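You operate a simulated robot arm through the tools that you are given. There is no shell and no other tool. Be economical: measure what you need, move in short steps, check, and stop when the job is done.

The job below is to be done with a simulated robot arm. You get a single attempt, and the scene is never put back.

Task
Fetch the lock pin and stand it on the pink chip. Press the counter clear button two times. Close the green bench drawer. Open the flap of the carton marked samples. The order is free. Set down upright: lock pin.

The check looks at the end state, three seconds after you hand in, the way a careful person would. Anything else that was tipped, shoved, dropped, spilled or broken makes it a failure.

Robot
A 6-joint arm with a two-finger gripper on a trunk, on a base that drives. Base frame: it is fixed to the floor where the robot stands at the start and does not move with it; the origin is under the middle of the robot, x ahead of it, y to its left, z up; the surface under the hand at the start is at about z = 740. Readings come in mm, rad, newtons and seconds.
Its first joint turns from -2.897 to 2.897 rad. Places, roughly: counter clear button [300, -800, 800]; flap of the carton marked samples [-3400, -1900, 900]; green bench drawer [-5300, 0, 700]; lock pin [500, 0, 500]; pink chip [1000, -250, 500]. Payload 3.43 kg.
The TCP is the grasp point between the finger pads, 20 mm short of the fingertips. In the tool frame z runs along the fingers and y along their closing line. Largest opening 190 mm; the body of the gripper starts 248 mm behind the TCP.
Orientation is that of the tool frame in the base frame, as [roll, pitch, yaw] about the fixed x, y, z axes, in that order (R = Rz(yaw) Ry(pitch) Rx(roll)). With the fingers straight down and closing along the base's y, the tool's x points along the base's -x, its y along +y and its z along -z.

Tools
- The arm moves only by the tool jog_arm. Its arguments are lists of equal length, an entry for each row: "hand": the gripper command, from -1 (fully open) to 1 (shut), values between in proportion; "offset": the shift along the base's x, y, z in cm, a list of three; "dr": the turn, a rotation vector about the base's x, y, z in rad, a list of three. In form: {"hand": [hand, ...], "offset": [[tx, ty, tz], ...], "dr": [[ax, ay, az], ...]}. A call has 1 to 8 rows; each row is the pose to reach, as a shift and turn from the pose commanded when the call began. Rows are played at 5 a second. More than 50 mm and 0.15 rad between two rows, or a gripper value outside its range, and nothing of the call is played. Where a pose cannot be reached the arm comes as near as it can. A force on the tool above 40 N (or 10 N above the force at the start of the call, whichever is more), or a blocked arm, ends the call early, and 0.2 s more pass. The fingers move at their own pace (about 45 mm/s each) and stop on an object; they squeeze with about 33 N. The grip force told is the motor's: it shows also when the fingers shut on nothing. Time passes only in rows, and 0.2 s behind the last, so rows that repeat a pose let the fingers close. The reply holds the time, the measured pose of the TCP, the force on the tool along the base axes, the opening and the grip force, in the units named above and with some noise, with the torque about the TCP (base axes, N m) and any sound that the robot's microphone picked up, and new pictures: "views" is both (left out), scene, wrist or none.
- Cameras (640 x 400 px; columns grow to the right, rows downward): "scene" is now at [-5.3, 143.6, 1274.6]; the picture's right is [-0.58, -0.81, -0.00], its down [-0.47, 0.33, -0.82] and it looks along [0.67, -0.48, -0.57] (base axes); focal length 247 px, centre (320, 200). "wrist" rides on the gripper at [70, -8, -288] in the tool frame; the picture's right is [0.12, 0.99, 0.00], its down [-0.96, 0.12, -0.25] and it looks along [-0.25, 0.03, 0.97] (tool axes); focal length 261 px, centre (320, 200). There is no depth. A picture from a camera that has moved, and an enlarged one, comes with that camera's place and axes in the base frame and with its lens. The place of the scene camera against the robot may be out by one fixed shift of up to 25 mm in any direction.
- move_column(by): slides the trunk up (or, below 0, down) by that many mm; the arm and the scene camera ride with it, the base frame stays. It gives what a move gives, with no picture.
- roll_base(legs): drives the robot by 1 to 6 legs, each [ahead, turn to the left] in mm and rad, along the robot's own axes; the way and the turn of a leg run together, so that a leg with both is an arc; at most 1500 mm and 3.142 rad a leg. The arm and the cameras ride along, it lands a little off, and it stops where it bumps. It gives what a move gives, and a new picture of the scene camera.
- aim_head(pan, tilt): turns the head with the scene camera to pan (to the left, within 2.705 rad either way) and tilt (down, from -0.506 to 1.204), counted from straight ahead of the robot. It gives what a move gives, and a new picture of the scene camera.
- zoom(camera, box): a new picture of the part [left, top, right, bottom] of that camera's present view, enlarged. The clock stands still meanwhile.
- close_job(): hands the job in; it is judged then, once.

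Go step by step. Nothing tells you exact positions but the pictures and the camera data: compare them with the known pose of the tool, close in by small moves and look again before you grip or let go. The budget is 165 turns and 260 pictures, counting those below and the enlarged ones. Unless the task says otherwise, let go and move clear before handing in.

The tools are called after "Request:" as name(argument=value, ...) on one line, values as JSON. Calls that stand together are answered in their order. jog_arm: Moves the arm, as the interface text tells. Its arguments: {"type":"object","properties":{"hand":{"type":"array"},"offset":{"type":"array"},"dr":{"type":"array"},"views":{"type":"string","enum":["both","scene","wrist","none"]}},"required":["hand","offset","dr"]} The other tools are called the same way: move_column (by) slides the trunk up or down; roll_base (legs) drives the base; aim_head (pan, tilt) turns the head that bears the scene camera; zoom (camera, box) takes an enlarged picture of a part of a camera's view; close_job () hands the job in.

At the start:

```text
time: 0.0
tool_pos: [507.4, -510.7, 1139.9]
orientation: [3.14, 0.0, -3.141]
contact_force: [-0.7, -0.2, 0.3]
wrist_torque: [-0.01, 0.01, -0.02]
finger_gap: 190.1
gripper_force: 0.0
trunk travel left (down, up): [-75.0, 165.0]
robot x, y, heading: [1.7, -1.1, -0.004]
head pan, tilt: [-0.62, 0.609]
```

scene: 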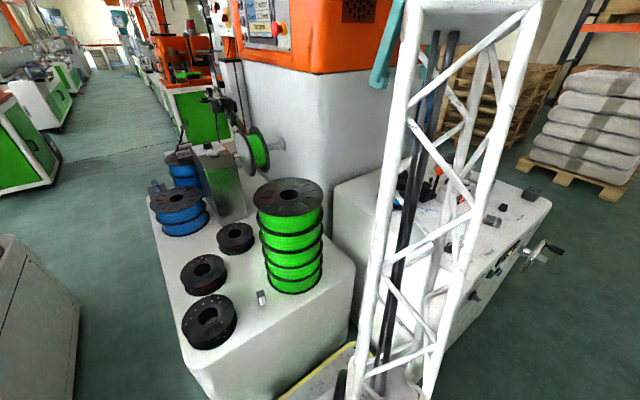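
wrist: 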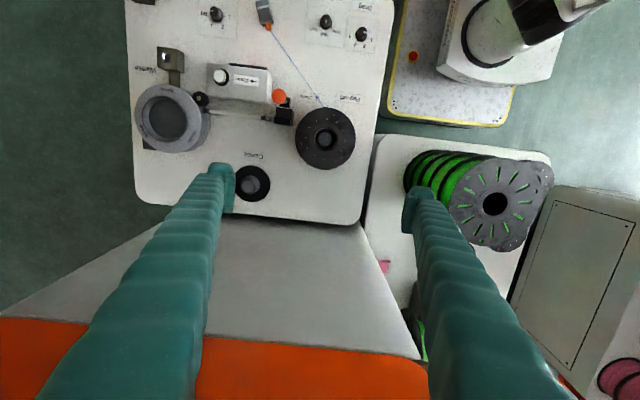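

I see a low white bench with spools and a small grey item that may be the lock pin, and a second bench with controls under the wrist camera. I'll enlarge both views first.

Request:
zoom(camera="scene", box=[150, 150, 350, 350])

Request:
zoom(camera="wrist", box=[120, 0, 400, 210])

Request:
aim_head(pan=0.0, tilt=0.9)

```text
2.00 times, centred on (250, 250) of scene
camera zoom: at [-5.3, 143.6, 1274.6], right [-0.58, -0.81, 0.0], down [-0.47, 0.33, -0.82], along [0.67, -0.48, -0.57], focal length 494 px, centre (460, 100)
```

zoom: 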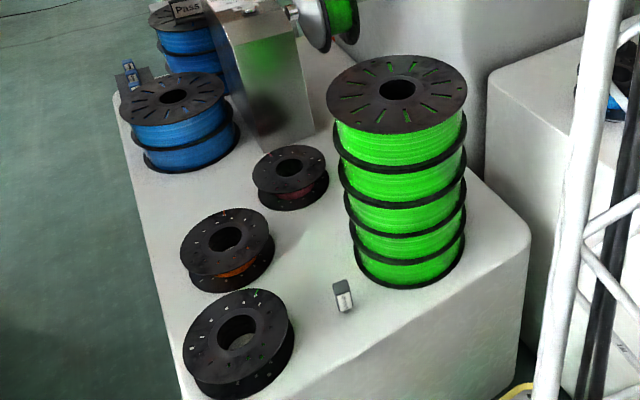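

```text
1.90 times, centred on (260, 105) of wrist
camera zoom: at [437.4, -518.1, 1429.3], right [-0.12, 0.99, 0.0], down [0.96, 0.12, 0.25], along [0.25, 0.03, -0.97], focal length 496 px, centre (434, 381)
```

zoom: 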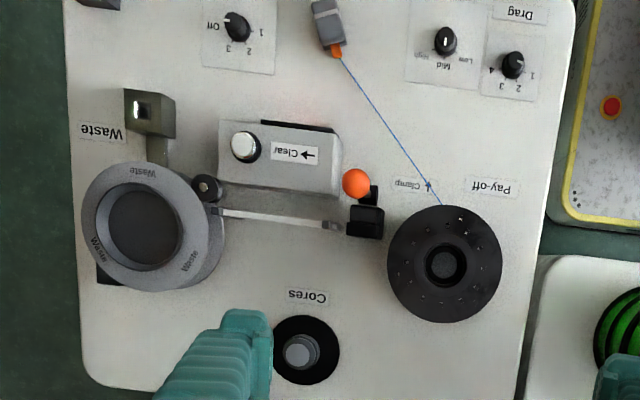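

```text
time: 1.0
tool_pos: [508.2, -509.5, 1142.0]
orientation: [-3.141, 0.001, 3.141]
contact_force: [-0.7, -0.2, -0.5]
wrist_torque: [-0.02, -0.01, -0.02]
finger_gap: 190.1
gripper_force: 0.1
trunk travel left (down, up): [-75.0, 165.0]
robot x, y, heading: [0.5, 1.4, -0.001]
head pan, tilt: [0.0, 0.901]
camera scene: at [-1.5, 194.8, 1250.6], right [0.0, -1.0, 0.0], down [-0.78, 0.0, -0.62], along [0.62, 0.0, -0.78], focal length 247 px, centre (320, 200)
```

scene: 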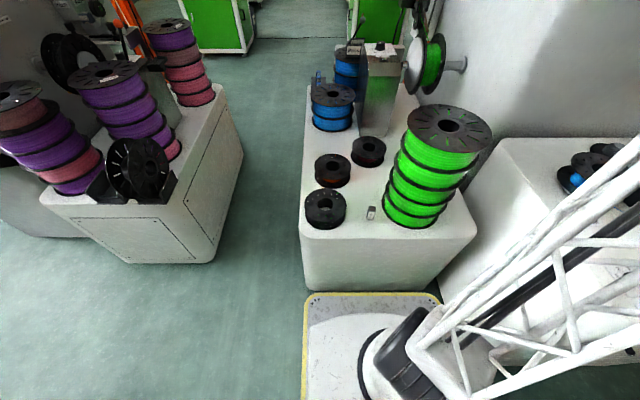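

The pin seems to be near [538, 4, 500] and the pink chip near [916, -202, 500]. The "Clear" button is near [346, -750, 800], so I'll move the hand above it with the fingers closing.

Request:
jog_arm(hand=[1, 1, 1, 1, 1, 1, 1], offset=[[-2.3, -3.4, -1.5], [-4.6, -6.8, -3], [-6.9, -10.2, -4.5], [-9.2, -13.6, -6], [-11.5, -17, -7.5], [-13.8, -20.4, -9], [-16.2, -24, -10]], dr=[[0, 0, 0], [0, 0, 0], [0, 0, 0], [0, 0, 0], [0, 0, 0], [0, 0, 0], [0, 0, 0]], views="wrist")

Request:
aim_head(pan=-1.15, tilt=0.6)

```text
time: 2.6
tool_pos: [347.5, -747.4, 1039.8]
orientation: [-3.14, 0.001, 3.14]
contact_force: [-0.4, 0.8, 1.2]
wrist_torque: [-0.18, 0.09, -0.02]
finger_gap: 47.1
gripper_force: 0.1
trunk travel left (down, up): [-75.0, 165.0]
robot x, y, heading: [-3.0, -2.3, 0.0]
head pan, tilt: [0.0, 0.901]
camera wrist: at [276.1, -755.9, 1328.6], right [-0.12, 0.99, 0.0], down [0.96, 0.12, 0.25], along [0.25, 0.03, -0.97], focal length 261 px, centre (320, 200)
```

wrist: 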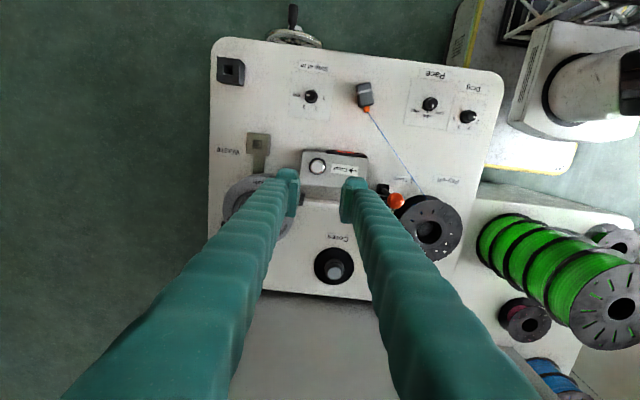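

```text
time: 4.0
tool_pos: [347.8, -747.0, 1039.8]
orientation: [-3.141, 0.0, -3.141]
contact_force: [0.1, -0.2, -0.1]
wrist_torque: [0.01, -0.05, 0.01]
finger_gap: 0.0
gripper_force: 32.1
trunk travel left (down, up): [-75.0, 165.0]
robot x, y, heading: [2.9, -1.0, 0.0]
head pan, tilt: [-1.15, 0.6]
camera scene: at [-40.9, 114.0, 1275.3], right [-0.91, -0.41, 0.0], down [-0.23, 0.52, -0.82], along [0.34, -0.75, -0.57], focal length 247 px, centre (320, 200)
```

scene: 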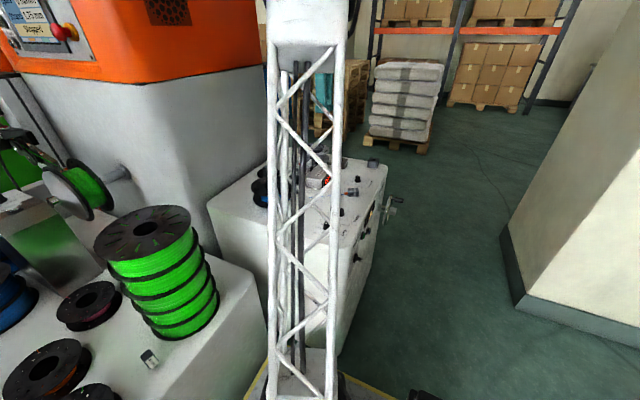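

The fingers are shut, and triangulation puts the button at about [345, -754, 787], nearly on the tool axis. I'll enlarge the view to confirm its label.

Request:
zoom(camera="wrist", box=[200, 50, 440, 200])

```text
2.67 times, centred on (320, 125) of wrist
camera zoom: at [276.3, -756.0, 1328.1], right [-0.12, 0.99, 0.0], down [0.96, 0.12, 0.25], along [0.25, 0.03, -0.97], focal length 695 px, centre (320, 400)
```

zoom: 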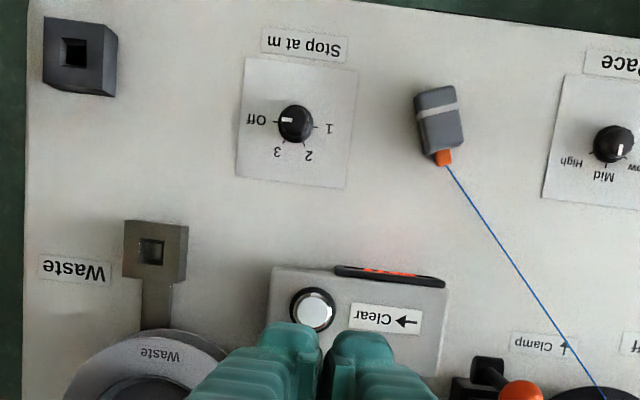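

The Clear label's arrow points to this silver button. I'll shift by (-4, -7.5) mm and descend to about 35 mm above it.

Request:
jog_arm(hand=[1, 1, 1, 1, 1], offset=[[-0.4, -0.75, -4], [-0.4, -0.75, -8], [-0.4, -0.75, -12], [-0.4, -0.75, -16], [-0.4, -0.75, -19.5]], dr=[[0, 0, 0], [0, 0, 0], [0, 0, 0], [0, 0, 0], [0, 0, 0]], views="wrist")

Request:
zoom(camera="wrist", box=[240, 100, 400, 200])

```text
time: 5.2
tool_pos: [345.5, -758.3, 846.5]
orientation: [-3.141, 0.0, 3.141]
contact_force: [-0.9, 0.1, 0.5]
wrist_torque: [-0.07, -0.03, -0.01]
finger_gap: 0.0
gripper_force: 33.1
trunk travel left (down, up): [-75.0, 165.0]
robot x, y, heading: [-1.1, -3.1, -0.0]
head pan, tilt: [-1.15, 0.6]
camera wrist: at [273.9, -765.5, 1134.3], right [-0.12, 0.99, 0.0], down [0.96, 0.12, 0.25], along [0.25, 0.03, -0.97], focal length 261 px, centre (320, 200)
```

wrist: 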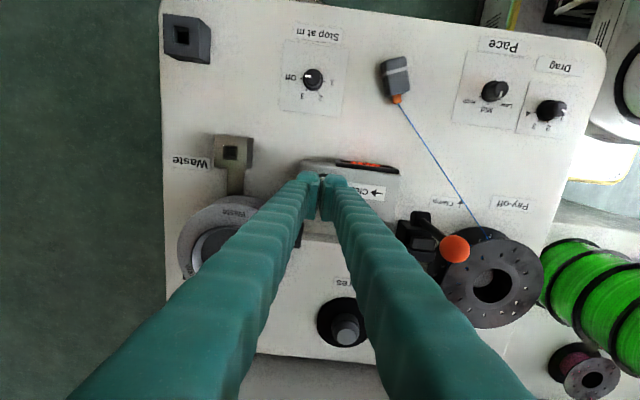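

```text
4.00 times, centred on (320, 150) of wrist
camera zoom: at [273.9, -765.5, 1134.3], right [-0.12, 0.99, 0.0], down [0.96, 0.12, 0.25], along [0.25, 0.03, -0.97], focal length 1043 px, centre (320, 400)
```

zoom: 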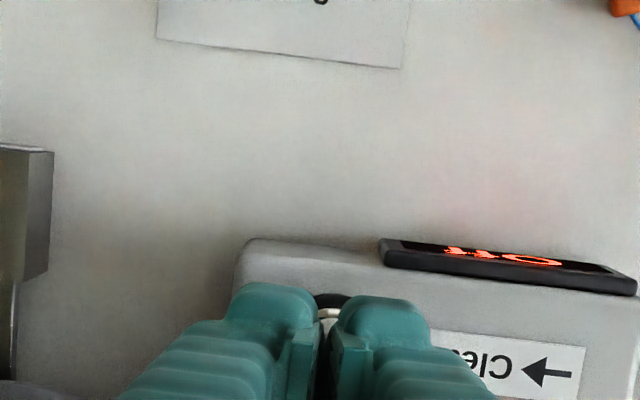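

The fingertips are over the button. I'll press down gradually and watch force and sound.

Request:
jog_arm(hand=[1, 1, 1, 1, 1, 1], offset=[[-0.1, 0.2, -2], [-0.1, 0.2, -3], [-0.1, 0.2, -3.3], [-0.1, 0.2, -3.6], [-0.1, 0.2, -3.9], [-0.1, 0.2, -4.2]], dr=[[0, 0, 0], [0, 0, 0], [0, 0, 0], [0, 0, 0], [0, 0, 0], [0, 0, 0]], views="wrist")

```text
time: 6.1
tool_pos: [342.6, -756.4, 816.8]
orientation: [-3.137, 0.004, -3.138]
contact_force: [-3.3, 7.5, 30.7]
wrist_torque: [0.3, 0.03, 0.0]
finger_gap: 5.9
gripper_force: 34.2
trunk travel left (down, up): [-75.0, 165.0]
robot x, y, heading: [-2.4, 0.8, -0.006]
head pan, tilt: [-1.15, 0.6]
heard: click
stopped in row 4: the force on the tool passed its limit at 44 N (the readings are from after the stop); the commanded pose is now the measured one
camera wrist: at [271.1, -761.8, 1105.8], right [-0.12, 0.99, -0.01], down [0.96, 0.12, 0.25], along [0.25, 0.02, -0.97], focal length 261 px, centre (320, 200)
```

wrist: 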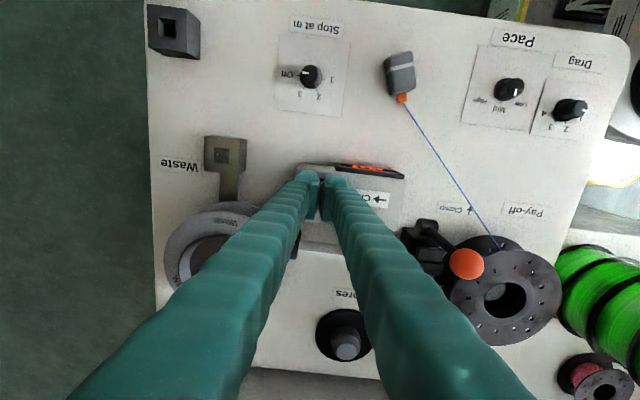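

A click was heard, so that's press one. I'll lift well clear and read the counter.

Request:
jog_arm(hand=[1, 1, 1], offset=[[0, 0, 1.5], [0, 0, 3], [0, 0, 3]], dr=[[0, 0, 0], [0, 0, 0], [0, 0, 0]], views="none")

Request:
zoom(camera="wrist", box=[270, 120, 430, 220])

```text
time: 6.9
tool_pos: [344.0, -755.7, 844.7]
orientation: [-3.137, 0.002, 3.141]
contact_force: [0.7, -0.5, 1.0]
wrist_torque: [0.02, -0.01, 0.03]
finger_gap: 0.0
gripper_force: 34.6
trunk travel left (down, up): [-75.0, 165.0]
robot x, y, heading: [1.5, 1.4, -0.001]
head pan, tilt: [-1.15, 0.6]
```

```text
4.00 times, centred on (350, 170) of wrist
camera zoom: at [271.9, -762.7, 1133.0], right [-0.12, 0.99, 0.0], down [0.96, 0.12, 0.25], along [0.25, 0.03, -0.97], focal length 1043 px, centre (200, 320)
```

zoom: 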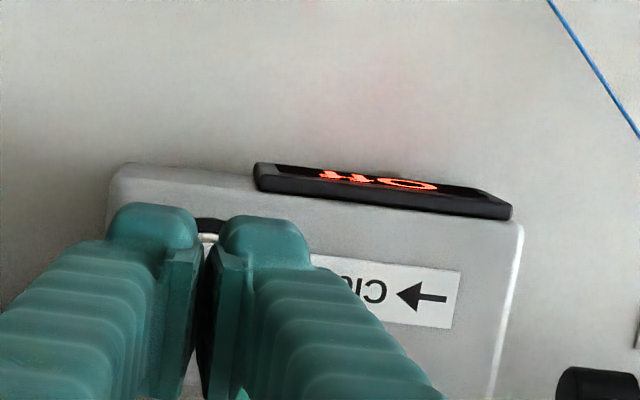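

Press one registered, though the counter is hard to read from here. Now the second press.

Request:
jog_arm(hand=[1, 1, 1, 1, 1], offset=[[0, 0, -2], [0, 0, -2.6], [0, 0, -2.9], [0, 0, -3.2], [0, 0, -3.5]], dr=[[0, 0, 0], [0, 0, 0], [0, 0, 0], [0, 0, 0], [0, 0, 0]], views="none")

Request:
jog_arm(hand=[1, 1, 1, 1, 1], offset=[[0, 0, 3], [0, 0, 6], [0, 0, 10], [0, 0, 14], [0, 0, 14]], dr=[[0, 0, 0], [0, 0, 0], [0, 0, 0], [0, 0, 0], [0, 0, 0]], views="none")

Request:
zoom(camera="wrist", box=[260, 100, 420, 200])

```text
time: 8.0
tool_pos: [342.7, -755.7, 817.3]
orientation: [-3.132, 0.004, -3.14]
contact_force: [-2.8, 7.5, 29.8]
wrist_torque: [0.33, 0.11, 0.02]
finger_gap: 5.9
gripper_force: 34.4
trunk travel left (down, up): [-75.0, 165.0]
robot x, y, heading: [2.7, 0.9, -0.0]
head pan, tilt: [-1.15, 0.6]
heard: click
stopped in row 5: the force on the tool passed its limit at 43 N (the readings are from after the stop); the commanded pose is now the measured one
```

```text
time: 9.2
tool_pos: [343.4, -755.1, 954.2]
orientation: [-3.138, 0.004, -3.139]
contact_force: [-0.6, 0.0, -0.1]
wrist_torque: [-0.01, -0.03, -0.02]
finger_gap: 0.0
gripper_force: 34.6
trunk travel left (down, up): [-75.0, 165.0]
robot x, y, heading: [0.9, -1.0, -0.0]
head pan, tilt: [-1.15, 0.6]
```

```text
4.00 times, centred on (340, 150) of wrist
camera zoom: at [272.3, -761.3, 1243.2], right [-0.12, 0.99, -0.01], down [0.96, 0.12, 0.25], along [0.25, 0.02, -0.97], focal length 1043 px, centre (240, 400)
```

zoom: 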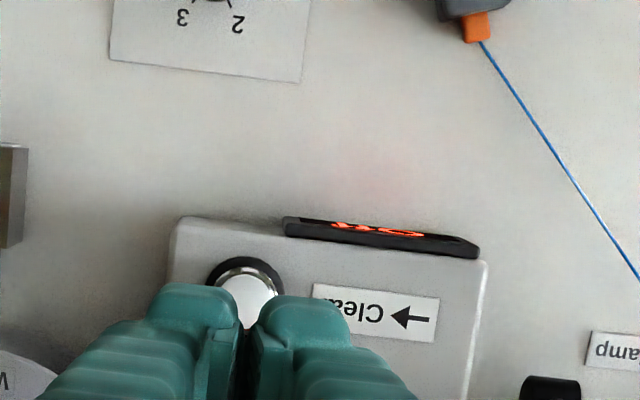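

Two clean clicks, so the button is done. Next I'll raise the hand and carry it over to the pin area.

Request:
jog_arm(hand=[1, 0.5, 0.4, 0.4, 0.4, 0.4, 0.4, 0.4], offset=[[0, 0, 4.5], [0.5, 3, 8], [1.5, 7.5, 9], [3, 12, 9], [5, 16.5, 9], [7, 21, 9], [9, 25.5, 9], [11, 30, 9]], dr=[[0, 0, 0], [0, 0, 0], [0, 0, 0], [0, 0, 0], [0, 0, 0], [0, 0, 0], [0, 0, 0], [0, 0, 0]], views="none")

Request:
jog_arm(hand=[0.4, 0.4, 0.4, 0.4, 0.4, 0.4, 0.4, 0.4], offset=[[0, 4.9, 0], [0, 9.8, 0], [0, 14.7, 0], [0.5, 19.5, 0], [1, 24.3, 0], [2, 29.1, 0], [3, 34, 0], [4, 38.8, 0]], dr=[[0, 0, 0], [0, 0, 0], [0, 0, 0], [0, 0, 0], [0, 0, 0], [0, 0, 0], [0, 0, 0], [0, 0, 0]], views="wrist")

Request:
aim_head(pan=-0.2, tilt=0.9)

```text
time: 11.0
tool_pos: [452.1, -455.6, 1044.6]
orientation: [-3.135, 0.001, -3.14]
contact_force: [-0.6, -0.8, -0.7]
wrist_torque: [0.14, -0.02, -0.02]
finger_gap: 57.1
gripper_force: 0.1
trunk travel left (down, up): [-75.0, 165.0]
robot x, y, heading: [-0.7, 0.1, 0.003]
head pan, tilt: [-1.15, 0.6]
```

```text
time: 12.8
tool_pos: [491.7, -67.2, 1046.3]
orientation: [-3.135, 0.006, -3.14]
contact_force: [0.1, -0.3, 1.7]
wrist_torque: [0.09, -0.01, 0.01]
finger_gap: 57.0
gripper_force: 0.0
trunk travel left (down, up): [-75.0, 165.0]
robot x, y, heading: [1.9, 0.6, 0.004]
head pan, tilt: [-1.15, 0.6]
camera wrist: at [420.0, -72.8, 1334.5], right [-0.12, 0.99, -0.01], down [0.96, 0.12, 0.25], along [0.25, 0.02, -0.97], focal length 261 px, centre (320, 200)
```

wrist: 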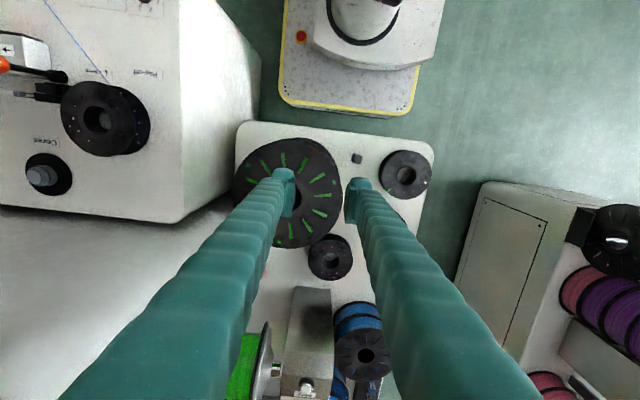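

```text
time: 14.0
tool_pos: [492.8, -67.7, 1045.6]
orientation: [-3.134, 0.004, -3.14]
contact_force: [0.3, -0.2, -0.6]
wrist_torque: [0.04, 0.01, -0.01]
finger_gap: 56.9
gripper_force: 0.1
trunk travel left (down, up): [-75.0, 165.0]
robot x, y, heading: [0.7, 1.2, 0.003]
head pan, tilt: [-0.201, 0.901]
camera scene: at [-3.3, 180.0, 1250.6], right [-0.2, -0.98, 0.0], down [-0.77, 0.16, -0.62], along [0.61, -0.12, -0.78], focal length 247 px, centre (320, 200)
```

scene: 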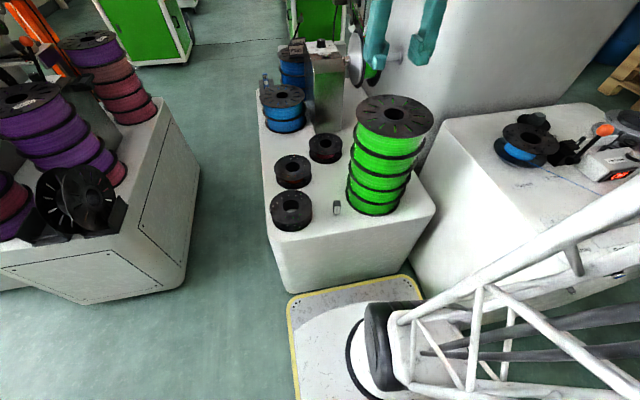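

The pin is small and sits beside the green stack. I'll enlarge both views to see its shape.

Request:
zoom(camera="scene", box=[300, 180, 380, 230])

Request:
zoom(camera="wrist", box=[280, 110, 440, 210])

```text
8.00 times, centred on (340, 205) of scene
camera zoom: at [-3.3, 180.0, 1250.6], right [-0.2, -0.98, 0.0], down [-0.77, 0.16, -0.62], along [0.61, -0.12, -0.78], focal length 1974 px, centre (160, 160)
```

zoom: 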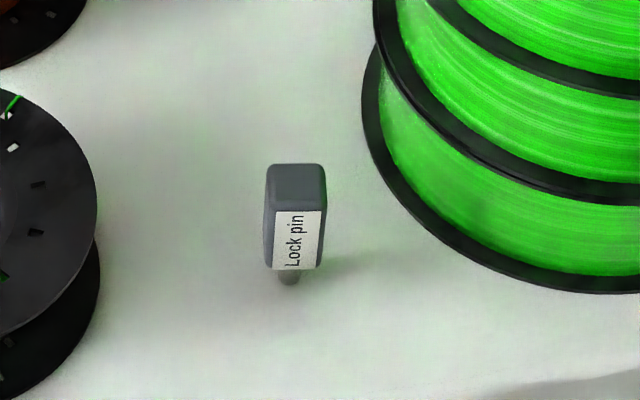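

```text
4.00 times, centred on (360, 160) of wrist
camera zoom: at [420.6, -73.7, 1334.1], right [-0.12, 0.99, -0.01], down [0.96, 0.12, 0.25], along [0.25, 0.02, -0.97], focal length 1043 px, centre (160, 360)
```

zoom: 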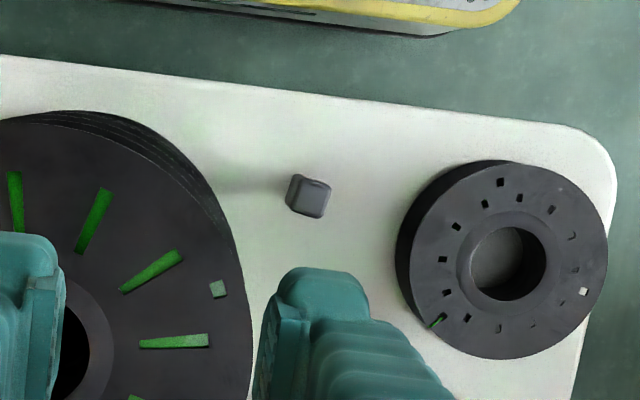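

The lock pin is a grey block of about 26 mm on a thin stem, roughly aligned with the base axes. I'll turn the gripper by -90° so it closes along x and clears the stack, moving to above the pin as it turns.

Request:
jog_arm(hand=[0.4, 0.4, 0.4, 0.4, 0.4, 0.4, 0.4, 0.4], offset=[[0, 1.5, 0], [0, 3, 0], [0, 4.5, 0], [-0.5, 6, 0], [-0.5, 7.5, 0], [-0.5, 9, 0], [-1, 10, 0], [-1, 10.7, 0]], dr=[[0, 0, -0.145], [0, 0, -0.29], [0, 0, -0.435], [0, 0, -0.58], [0, 0, -0.725], [0, 0, -0.87], [0, 0, -1.015], [0, 0, -1.16]], views="none")

Request:
jog_arm(hand=[0.4, 0.4, 0.4, 0.4], offset=[[0, 0, -3], [0, 0, -6], [0, 0, -9], [0, 0, -12]], dr=[[0, 0, -0.14], [0, 0, -0.28], [0, 0, -0.41], [0, 0, -0.41]], views="wrist")

```text
time: 15.8
tool_pos: [483.3, 38.5, 1045.0]
orientation: [-3.136, 0.002, 1.98]
contact_force: [-0.5, -0.6, -0.1]
wrist_torque: [0.01, 0.0, -0.03]
finger_gap: 57.0
gripper_force: 0.1
trunk travel left (down, up): [-75.0, 165.0]
robot x, y, heading: [-2.3, -4.8, 0.003]
head pan, tilt: [-0.201, 0.901]
```

```text
time: 16.8
tool_pos: [483.1, 38.2, 925.2]
orientation: [-3.135, 0.003, 1.572]
contact_force: [0.3, 0.0, 1.2]
wrist_torque: [0.04, -0.03, -0.04]
finger_gap: 56.8
gripper_force: 0.0
trunk travel left (down, up): [-75.0, 165.0]
robot x, y, heading: [-0.5, -1.8, 0.003]
head pan, tilt: [-0.201, 0.901]
camera wrist: at [477.3, 109.0, 1213.7], right [0.99, 0.12, -0.01], down [0.12, -0.96, 0.25], along [0.02, -0.25, -0.97], focal length 261 px, centre (320, 200)
```

wrist: 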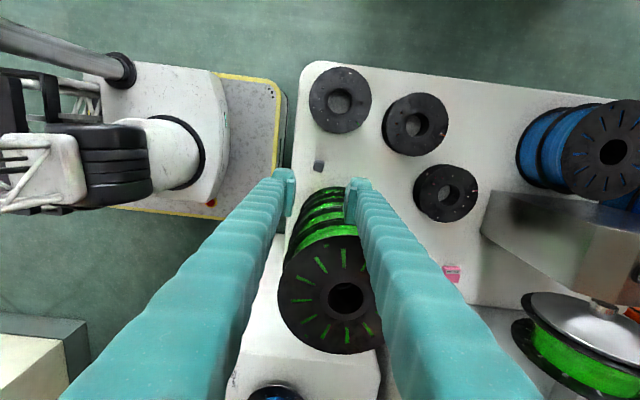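

The pin's top triangulates to about [478, 34, 585]. I'll descend to z ≈ 740 with a small correction and look again.

Request:
jog_arm(hand=[0.4, 0.4, 0.4, 0.4, 0.4], offset=[[-0.4, -0.3, -4], [-0.4, -0.3, -8], [-0.4, -0.3, -12], [-0.4, -0.3, -16], [-0.4, -0.3, -18.5]], dr=[[0, 0, 0], [0, 0, 0], [0, 0, 0], [0, 0, 0], [0, 0, 0]], views="wrist")

Request:
zoom(camera="wrist", box=[240, 100, 400, 200])

Request:
zoom(camera="scene", box=[270, 130, 430, 230])

```text
time: 18.0
tool_pos: [479.9, 35.7, 739.1]
orientation: [-3.136, 0.004, 1.572]
contact_force: [-0.7, 0.4, 0.9]
wrist_torque: [-0.01, -0.06, 0.0]
finger_gap: 56.8
gripper_force: 0.0
trunk travel left (down, up): [-75.0, 165.0]
robot x, y, heading: [-2.2, -0.9, 0.004]
head pan, tilt: [-0.201, 0.901]
camera wrist: at [472.4, 107.5, 1027.0], right [0.99, 0.12, -0.01], down [0.12, -0.96, 0.25], along [0.02, -0.25, -0.97], focal length 261 px, centre (320, 200)
```

wrist: 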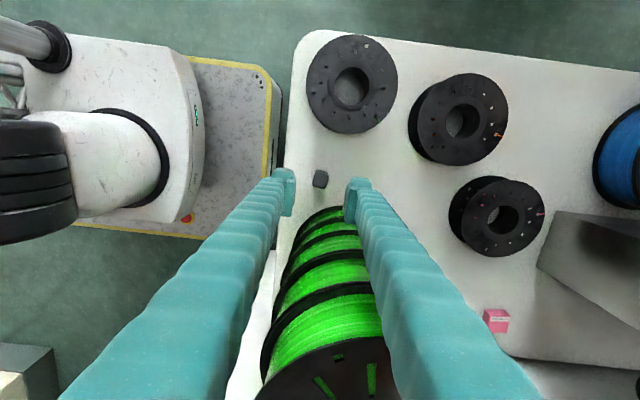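

```text
4.00 times, centred on (320, 150) of wrist
camera zoom: at [472.4, 107.5, 1027.0], right [0.99, 0.12, -0.01], down [0.12, -0.96, 0.25], along [0.02, -0.25, -0.97], focal length 1043 px, centre (320, 400)
```

zoom: 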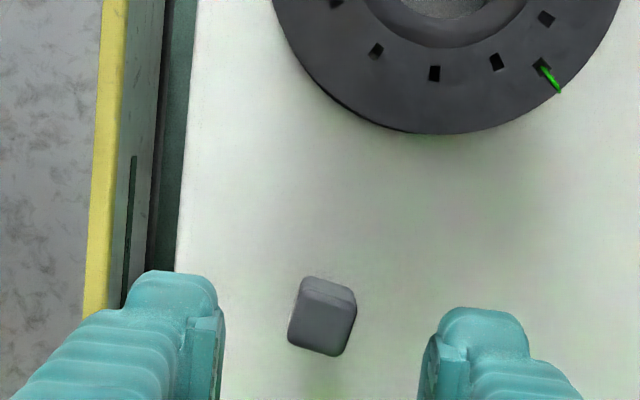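

```text
4.00 times, centred on (350, 180) of scene
camera zoom: at [-3.5, 180.0, 1250.6], right [-0.2, -0.98, 0.0], down [-0.77, 0.16, -0.62], along [0.61, -0.12, -0.78], focal length 987 px, centre (200, 280)
```

zoom: 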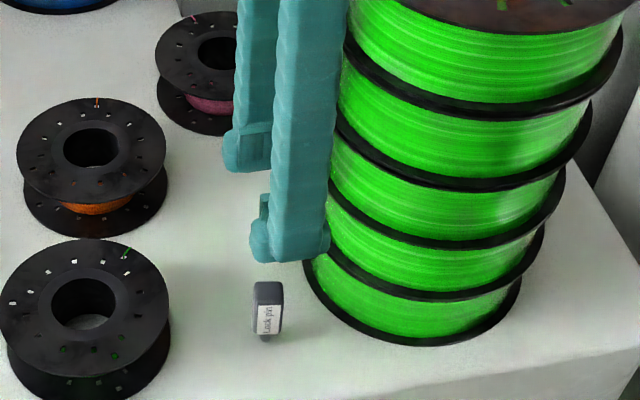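

The views now agree on a pin top near z ≈ 600-610 at y ≈ 30. I'll lower to z ≈ 665 with a 5 mm shift in y and look again.

Request:
jog_arm(hand=[0.4, 0.4], offset=[[0, -0.5, -4], [0, -0.5, -7.5]], dr=[[0, 0, 0], [0, 0, 0]], views="none")

Request:
zoom(camera="wrist", box=[240, 120, 400, 220])

Request:
zoom(camera="scene", box=[290, 150, 390, 230])

```text
time: 18.6
tool_pos: [478.7, 30.3, 665.8]
orientation: [-3.136, 0.004, 1.573]
contact_force: [-0.2, 0.2, 0.7]
wrist_torque: [0.02, -0.1, -0.03]
finger_gap: 57.2
gripper_force: 0.1
trunk travel left (down, up): [-75.0, 165.0]
robot x, y, heading: [-0.6, -0.8, 0.002]
head pan, tilt: [-0.201, 0.901]
```

```text
4.00 times, centred on (320, 170) of wrist
camera zoom: at [471.2, 102.7, 953.6], right [0.99, 0.12, -0.01], down [0.12, -0.96, 0.25], along [0.02, -0.25, -0.97], focal length 1043 px, centre (320, 320)
```

zoom: 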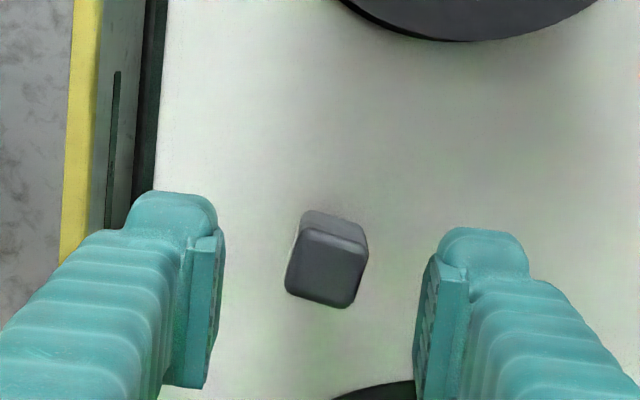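

```text
5.00 times, centred on (340, 190) of scene
camera zoom: at [-3.6, 180.0, 1250.6], right [-0.2, -0.98, 0.0], down [-0.77, 0.16, -0.62], along [0.61, -0.12, -0.78], focal length 1234 px, centre (220, 250)
```

zoom: 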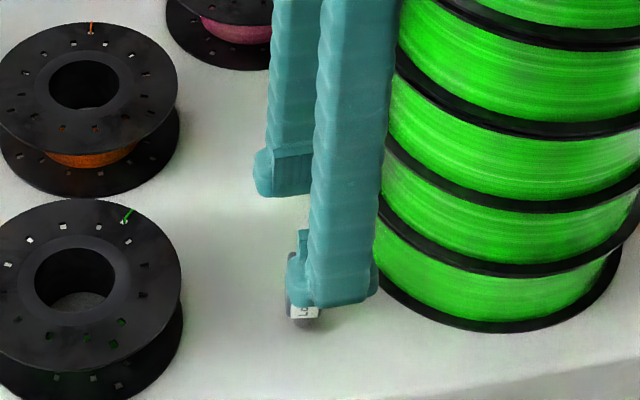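

The pin is centred within about 3 mm and turned by about -0.15 rad. I'll match that yaw, shift x by +2.5 mm and lower to z ≈ 592.

Request:
jog_arm(hand=[0.4, 0.4, 0.4], offset=[[0.25, 0, 0], [0.25, 0, -4], [0.25, 0, -7.2]], dr=[[0, 0, -0.145], [0, 0, -0.145], [0, 0, -0.145]], views="wrist")

Request:
zoom(camera="scene", box=[290, 150, 390, 230])

```text
time: 19.4
tool_pos: [482.7, 30.1, 592.5]
orientation: [-3.137, 0.003, 1.428]
contact_force: [-0.3, 0.4, 1.1]
wrist_torque: [0.01, -0.13, 0.0]
finger_gap: 57.1
gripper_force: 0.0
trunk travel left (down, up): [-75.0, 165.0]
robot x, y, heading: [-1.3, -1.6, -0.0]
head pan, tilt: [-0.201, 0.901]
camera wrist: at [485.7, 101.7, 881.6], right [1.0, -0.02, -0.01], down [-0.02, -0.97, 0.25], along [-0.01, -0.25, -0.97], focal length 261 px, centre (320, 200)
```

wrist: 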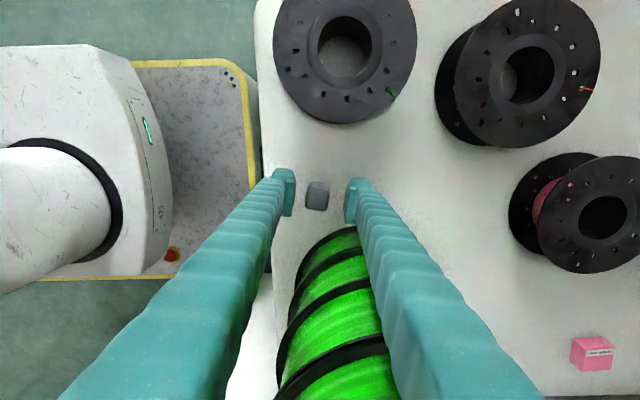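

```text
5.00 times, centred on (340, 190) of scene
camera zoom: at [-3.7, 180.0, 1250.6], right [-0.2, -0.98, 0.0], down [-0.77, 0.16, -0.62], along [0.61, -0.12, -0.78], focal length 1234 px, centre (220, 250)
```

zoom: 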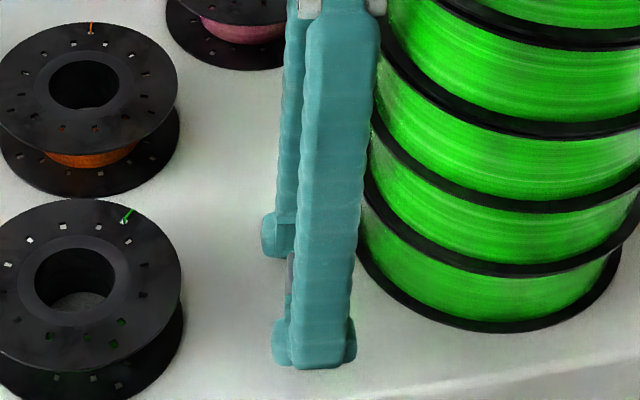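

The pin is between the fingers. I'll enlarge the wrist view before gripping.

Request:
zoom(camera="wrist", box=[270, 165, 370, 227])

```text
6.40 times, centred on (320, 196) of wrist
camera zoom: at [485.7, 101.7, 881.6], right [1.0, -0.02, -0.01], down [-0.02, -0.97, 0.25], along [-0.01, -0.25, -0.97], focal length 1668 px, centre (320, 226)
```

zoom: 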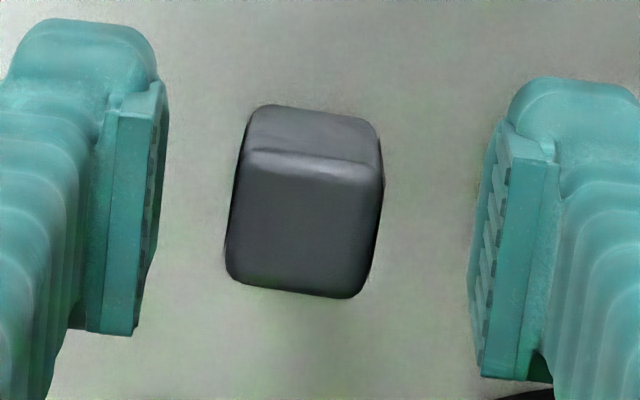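

Yaw matches and the pin is well within the pads. Now I'll close the fingers.

Request:
jog_arm(hand=[0.7, 1, 1, 1, 1], offset=[[-0.2, 0, 0], [-0.2, 0, 0], [-0.2, 0, 0], [-0.2, 0, 0], [-0.2, 0, 0]], dr=[[0, 0, 0], [0, 0, 0], [0, 0, 0], [0, 0, 0], [0, 0, 0]], views="none")

Request:
zoom(camera="wrist", box=[270, 165, 370, 227])

```text
time: 20.6
tool_pos: [480.1, 31.2, 594.1]
orientation: [-3.135, 0.005, 1.427]
contact_force: [-0.2, -0.4, -0.9]
wrist_torque: [0.01, -0.01, 0.05]
finger_gap: 22.5
gripper_force: 33.1
trunk travel left (down, up): [-75.0, 165.0]
robot x, y, heading: [1.4, 0.9, -0.0]
head pan, tilt: [-0.201, 0.901]
```

```text
6.40 times, centred on (320, 196) of wrist
camera zoom: at [483.5, 102.4, 881.4], right [1.0, -0.02, -0.01], down [-0.02, -0.97, 0.25], along [-0.01, -0.25, -0.97], focal length 1668 px, centre (320, 226)
```

zoom: 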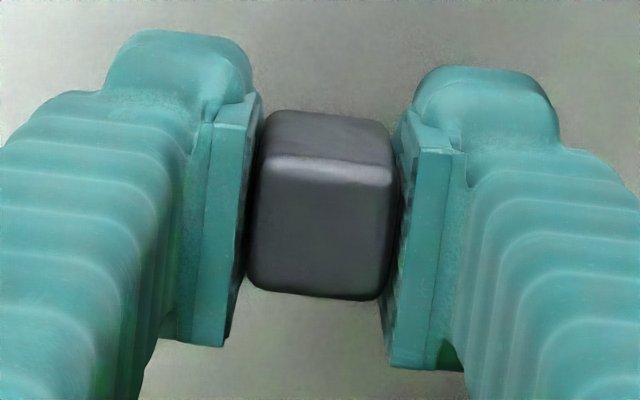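

Gripped at 22.5 mm. Now lifting slowly.

Request:
jog_arm(hand=[1, 1, 1, 1], offset=[[0, 0, 1], [0, 0, 3], [0, 0, 6], [0, 0, 10]], dr=[[0, 0, 0], [0, 0, 0], [0, 0, 0], [0, 0, 0]], views="scene")

Request:
zoom(camera="scene", box=[300, 130, 400, 210])

```text
time: 21.6
tool_pos: [479.5, 33.2, 691.6]
orientation: [-3.134, 0.004, 1.427]
contact_force: [0.6, -0.1, -1.0]
wrist_torque: [0.02, 0.09, -0.05]
finger_gap: 22.5
gripper_force: 32.4
trunk travel left (down, up): [-75.0, 165.0]
robot x, y, heading: [0.3, -0.7, 0.003]
head pan, tilt: [-0.201, 0.901]
camera scene: at [-2.8, 180.1, 1250.4], right [-0.2, -0.98, 0.0], down [-0.77, 0.16, -0.62], along [0.61, -0.12, -0.78], focal length 247 px, centre (320, 200)
```

scene: 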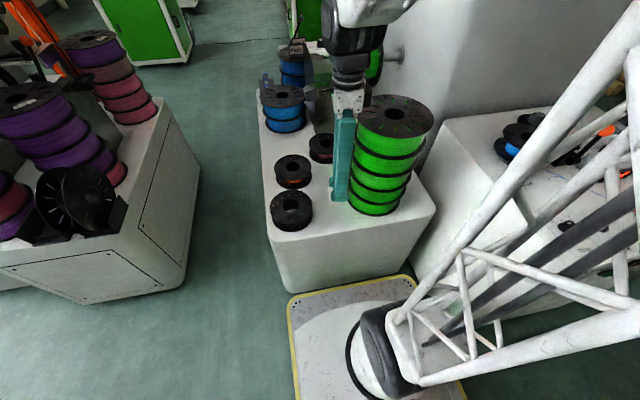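

```text
5.00 times, centred on (350, 170) of scene
camera zoom: at [-2.8, 180.1, 1250.4], right [-0.2, -0.98, 0.0], down [-0.77, 0.16, -0.62], along [0.61, -0.12, -0.78], focal length 1234 px, centre (170, 350)
```

zoom: 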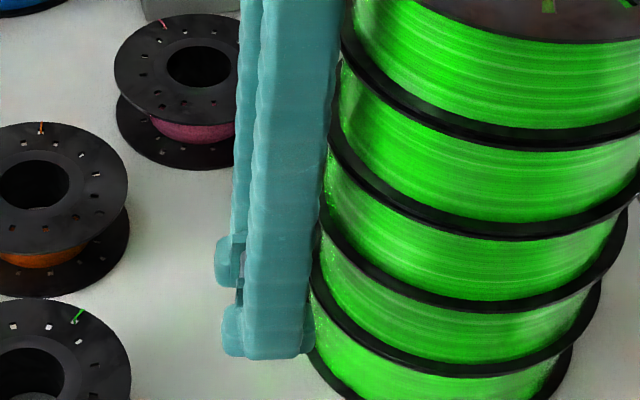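

The pin is in hand. The chip triangulates to about [866, -214, 572], with a reel hanging behind it, so I'll raise the hand, approach and look from above.

Request:
jog_arm(hand=[1, 1, 1, 1, 1, 1, 1, 1], offset=[[0, 0, 4.5], [0, 0, 9], [0, 0, 13.5], [0, 0, 18], [0, 0, 22.5], [0, 0, 27], [2, 0, 30], [6, -2, 30]], dr=[[0, 0, 0], [0, 0, 0], [0, 0, 0], [0, 0, 0], [0, 0, 0], [0, 0, 0], [0, 0, 0], [0, 0, 0]], views="none")

Request:
jog_arm(hand=[1, 1, 1, 1, 1, 1, 1], offset=[[4, -2, 0], [8, -4.5, 0], [12, -7, 0], [16, -9.5, 0], [19, -12, 0], [22, -14.5, 0], [25, -17, 0]], dr=[[0, 0, 0], [0, 0, 0], [0, 0, 0], [0, 0, 0], [0, 0, 0], [0, 0, 0], [0, 0, 0]], views="wrist")

Request:
aim_head(pan=-0.3, tilt=0.6)

```text
time: 23.4
tool_pos: [540.0, 10.0, 994.4]
orientation: [-3.137, 0.005, 1.427]
contact_force: [-0.7, -0.4, 0.1]
wrist_torque: [-0.07, -0.21, -0.05]
finger_gap: 22.4
gripper_force: 33.3
trunk travel left (down, up): [-75.0, 165.0]
robot x, y, heading: [-0.3, 1.5, 0.002]
head pan, tilt: [-0.201, 0.901]
```

```text
time: 25.0
tool_pos: [788.9, -161.2, 993.8]
orientation: [-3.138, 0.003, 1.429]
contact_force: [-0.7, 0.4, 0.9]
wrist_torque: [-0.09, -0.16, -0.02]
finger_gap: 22.2
gripper_force: 33.8
trunk travel left (down, up): [-75.0, 165.0]
robot x, y, heading: [2.8, 0.0, 0.002]
head pan, tilt: [-0.201, 0.901]
camera wrist: at [792.1, -88.0, 1282.1], right [1.0, -0.02, -0.01], down [-0.02, -0.97, 0.25], along [-0.01, -0.25, -0.97], focal length 261 px, centre (320, 200)
```

wrist: 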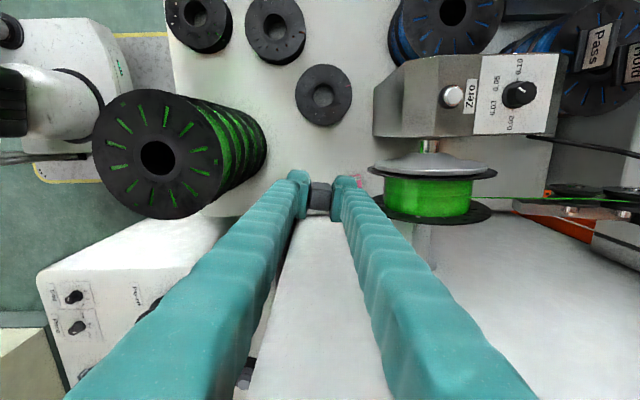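

```text
time: 25.8
tool_pos: [789.3, -159.9, 993.3]
orientation: [-3.134, 0.004, 1.426]
contact_force: [-0.4, -0.6, -1.2]
wrist_torque: [0.01, 0.03, -0.01]
finger_gap: 22.4
gripper_force: 32.9
trunk travel left (down, up): [-75.0, 165.0]
robot x, y, heading: [-0.9, -1.1, 0.004]
head pan, tilt: [-0.3, 0.6]
camera scene: at [7.3, 168.9, 1275.3], right [-0.29, -0.96, 0.0], down [-0.54, 0.17, -0.82], along [0.79, -0.24, -0.57], focal length 247 px, centre (320, 200)
```

scene: 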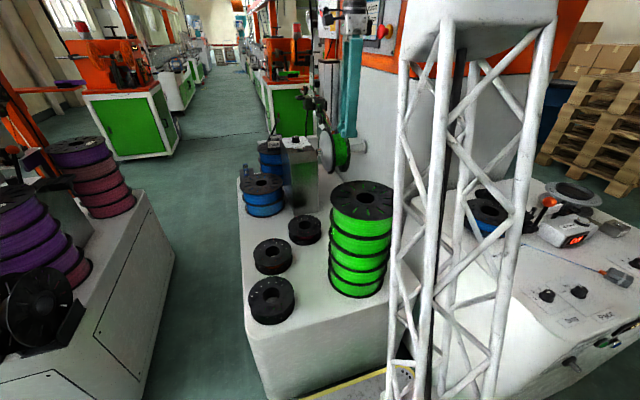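

The reel hangs close to the chip's far side, so I'll turn the gripper back to close along y, where it is slim in x. I'll stay high and look at the chip again.

Request:
jog_arm(hand=[1, 1, 1, 1, 1, 1, 1, 1], offset=[[-0.5, -0.5, 0], [-1, -1, 0], [-1.5, -1.5, 0], [-2, -2, 0], [-2.5, -2.5, 0], [-3, -3, 0], [-3.5, -3.5, 0], [-4, -4, 0]], dr=[[0, 0, 0.145], [0, 0, 0.29], [0, 0, 0.435], [0, 0, 0.58], [0, 0, 0.725], [0, 0, 0.87], [0, 0, 1.015], [0, 0, 1.16]], views="none")

Request:
jog_arm(hand=[1, 1, 1, 1, 1], offset=[[0, 0, 0], [0, 0, 0], [0, -0.5, 0], [0, -1, 0], [0, -1, 0]], dr=[[0, 0, 0.14], [0, 0, 0.28], [0, 0, 0.42], [0, 0, 0.55], [0, 0, 0.55]], views="wrist")

Request:
zoom(camera="wrist", box=[200, 120, 440, 270])

```text
time: 27.6
tool_pos: [749.6, -200.6, 992.8]
orientation: [-3.134, 0.004, 2.591]
contact_force: [-0.4, 0.4, -0.9]
wrist_torque: [0.01, 0.0, -0.01]
finger_gap: 22.5
gripper_force: 32.8
trunk travel left (down, up): [-75.0, 165.0]
robot x, y, heading: [-1.0, 2.3, -0.0]
head pan, tilt: [-0.3, 0.6]
```

```text
time: 28.8
tool_pos: [749.9, -210.0, 993.4]
orientation: [-3.136, 0.005, 3.139]
contact_force: [0.2, -0.1, -2.0]
wrist_torque: [0.0, 0.02, 0.02]
finger_gap: 22.4
gripper_force: 32.6
trunk travel left (down, up): [-75.0, 165.0]
robot x, y, heading: [-0.6, -1.2, -0.001]
head pan, tilt: [-0.3, 0.6]
camera wrist: at [678.2, -215.6, 1281.2], right [-0.12, 0.99, -0.01], down [0.96, 0.11, 0.25], along [0.25, 0.02, -0.97], focal length 261 px, centre (320, 200)
```

wrist: 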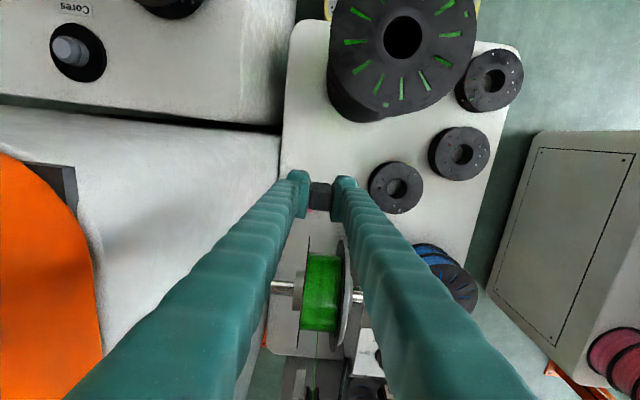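

```text
2.67 times, centred on (320, 195) of wrist
camera zoom: at [678.2, -215.6, 1281.2], right [-0.12, 0.99, -0.01], down [0.96, 0.11, 0.25], along [0.25, 0.02, -0.97], focal length 695 px, centre (320, 213)
```

zoom: 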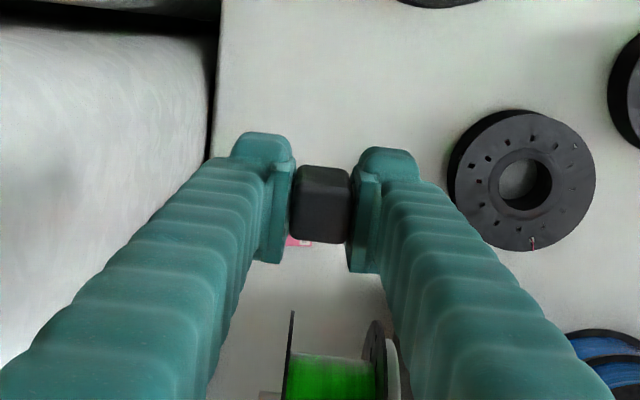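

The wall is at about y = -322 and the reel's front edge is at about x = 900. I'll move above the chip at this height, so it shows just past the fingertips.

Request:
jog_arm(hand=[1, 1, 1], offset=[[4, 0, 0], [8, 0, 0], [11, 0, 0]], dr=[[0, 0, 0], [0, 0, 0], [0, 0, 0]], views="wrist")

Request:
zoom(camera="wrist", box=[240, 120, 400, 220])

Request:
aim_head(pan=-0.3, tilt=0.5)

Request:
zoom(camera="scene", box=[260, 60, 420, 240])

```text
time: 29.6
tool_pos: [858.6, -210.0, 993.7]
orientation: [-3.134, 0.003, 3.138]
contact_force: [0.1, -0.8, 1.2]
wrist_torque: [0.0, -0.15, 0.02]
finger_gap: 22.5
gripper_force: 33.7
trunk travel left (down, up): [-75.0, 165.0]
robot x, y, heading: [1.2, -0.7, 0.002]
head pan, tilt: [-0.3, 0.6]
camera wrist: at [786.9, -215.2, 1281.2], right [-0.11, 0.99, -0.01], down [0.96, 0.11, 0.25], along [0.25, 0.02, -0.97], focal length 261 px, centre (320, 200)
```

wrist: 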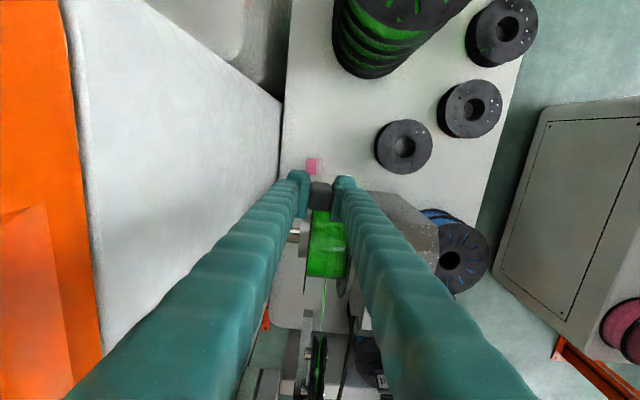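

```text
4.00 times, centred on (320, 170) of wrist
camera zoom: at [786.9, -215.2, 1281.2], right [-0.11, 0.99, -0.01], down [0.96, 0.11, 0.25], along [0.25, 0.02, -0.97], focal length 1043 px, centre (320, 320)
```

zoom: 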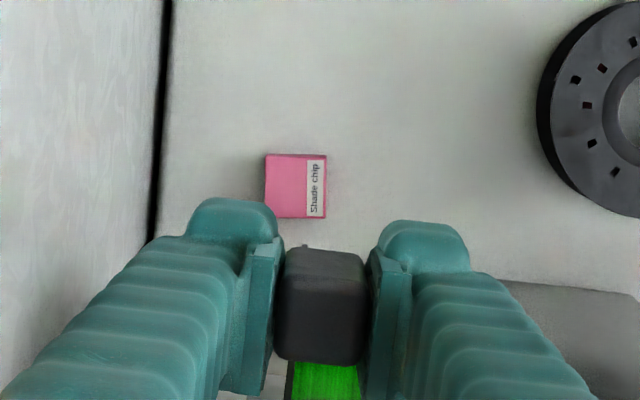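

```text
time: 30.3
tool_pos: [860.3, -208.7, 991.9]
orientation: [-3.138, 0.002, 3.138]
contact_force: [0.3, -0.3, -0.2]
wrist_torque: [0.0, 0.04, -0.02]
finger_gap: 22.5
gripper_force: 32.7
trunk travel left (down, up): [-75.0, 165.0]
robot x, y, heading: [-1.4, 3.1, 0.001]
head pan, tilt: [-0.3, 0.499]
camera scene: at [9.8, 168.1, 1284.4], right [-0.29, -0.96, 0.0], down [-0.46, 0.14, -0.88], along [0.84, -0.26, -0.48], focal length 247 px, centre (320, 200)
```

scene: 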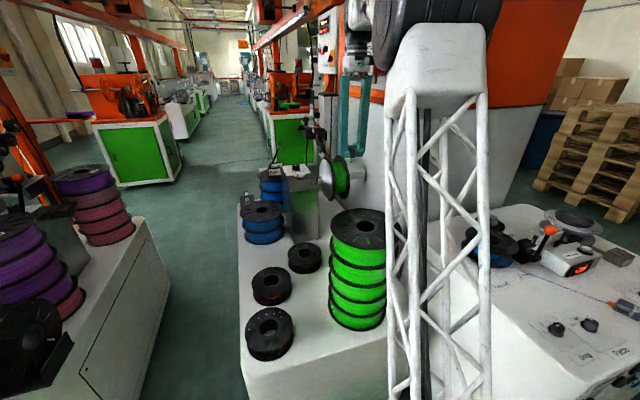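

```text
2.22 times, centred on (340, 150) of scene
camera zoom: at [9.8, 168.1, 1284.4], right [-0.29, -0.96, 0.0], down [-0.46, 0.14, -0.88], along [0.84, -0.26, -0.48], focal length 548 px, centre (276, 311)
```

zoom: 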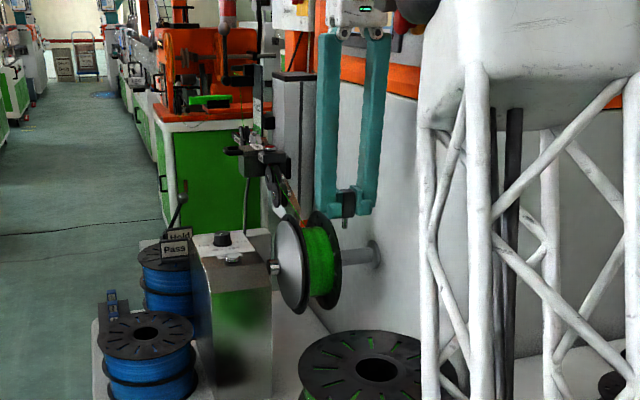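

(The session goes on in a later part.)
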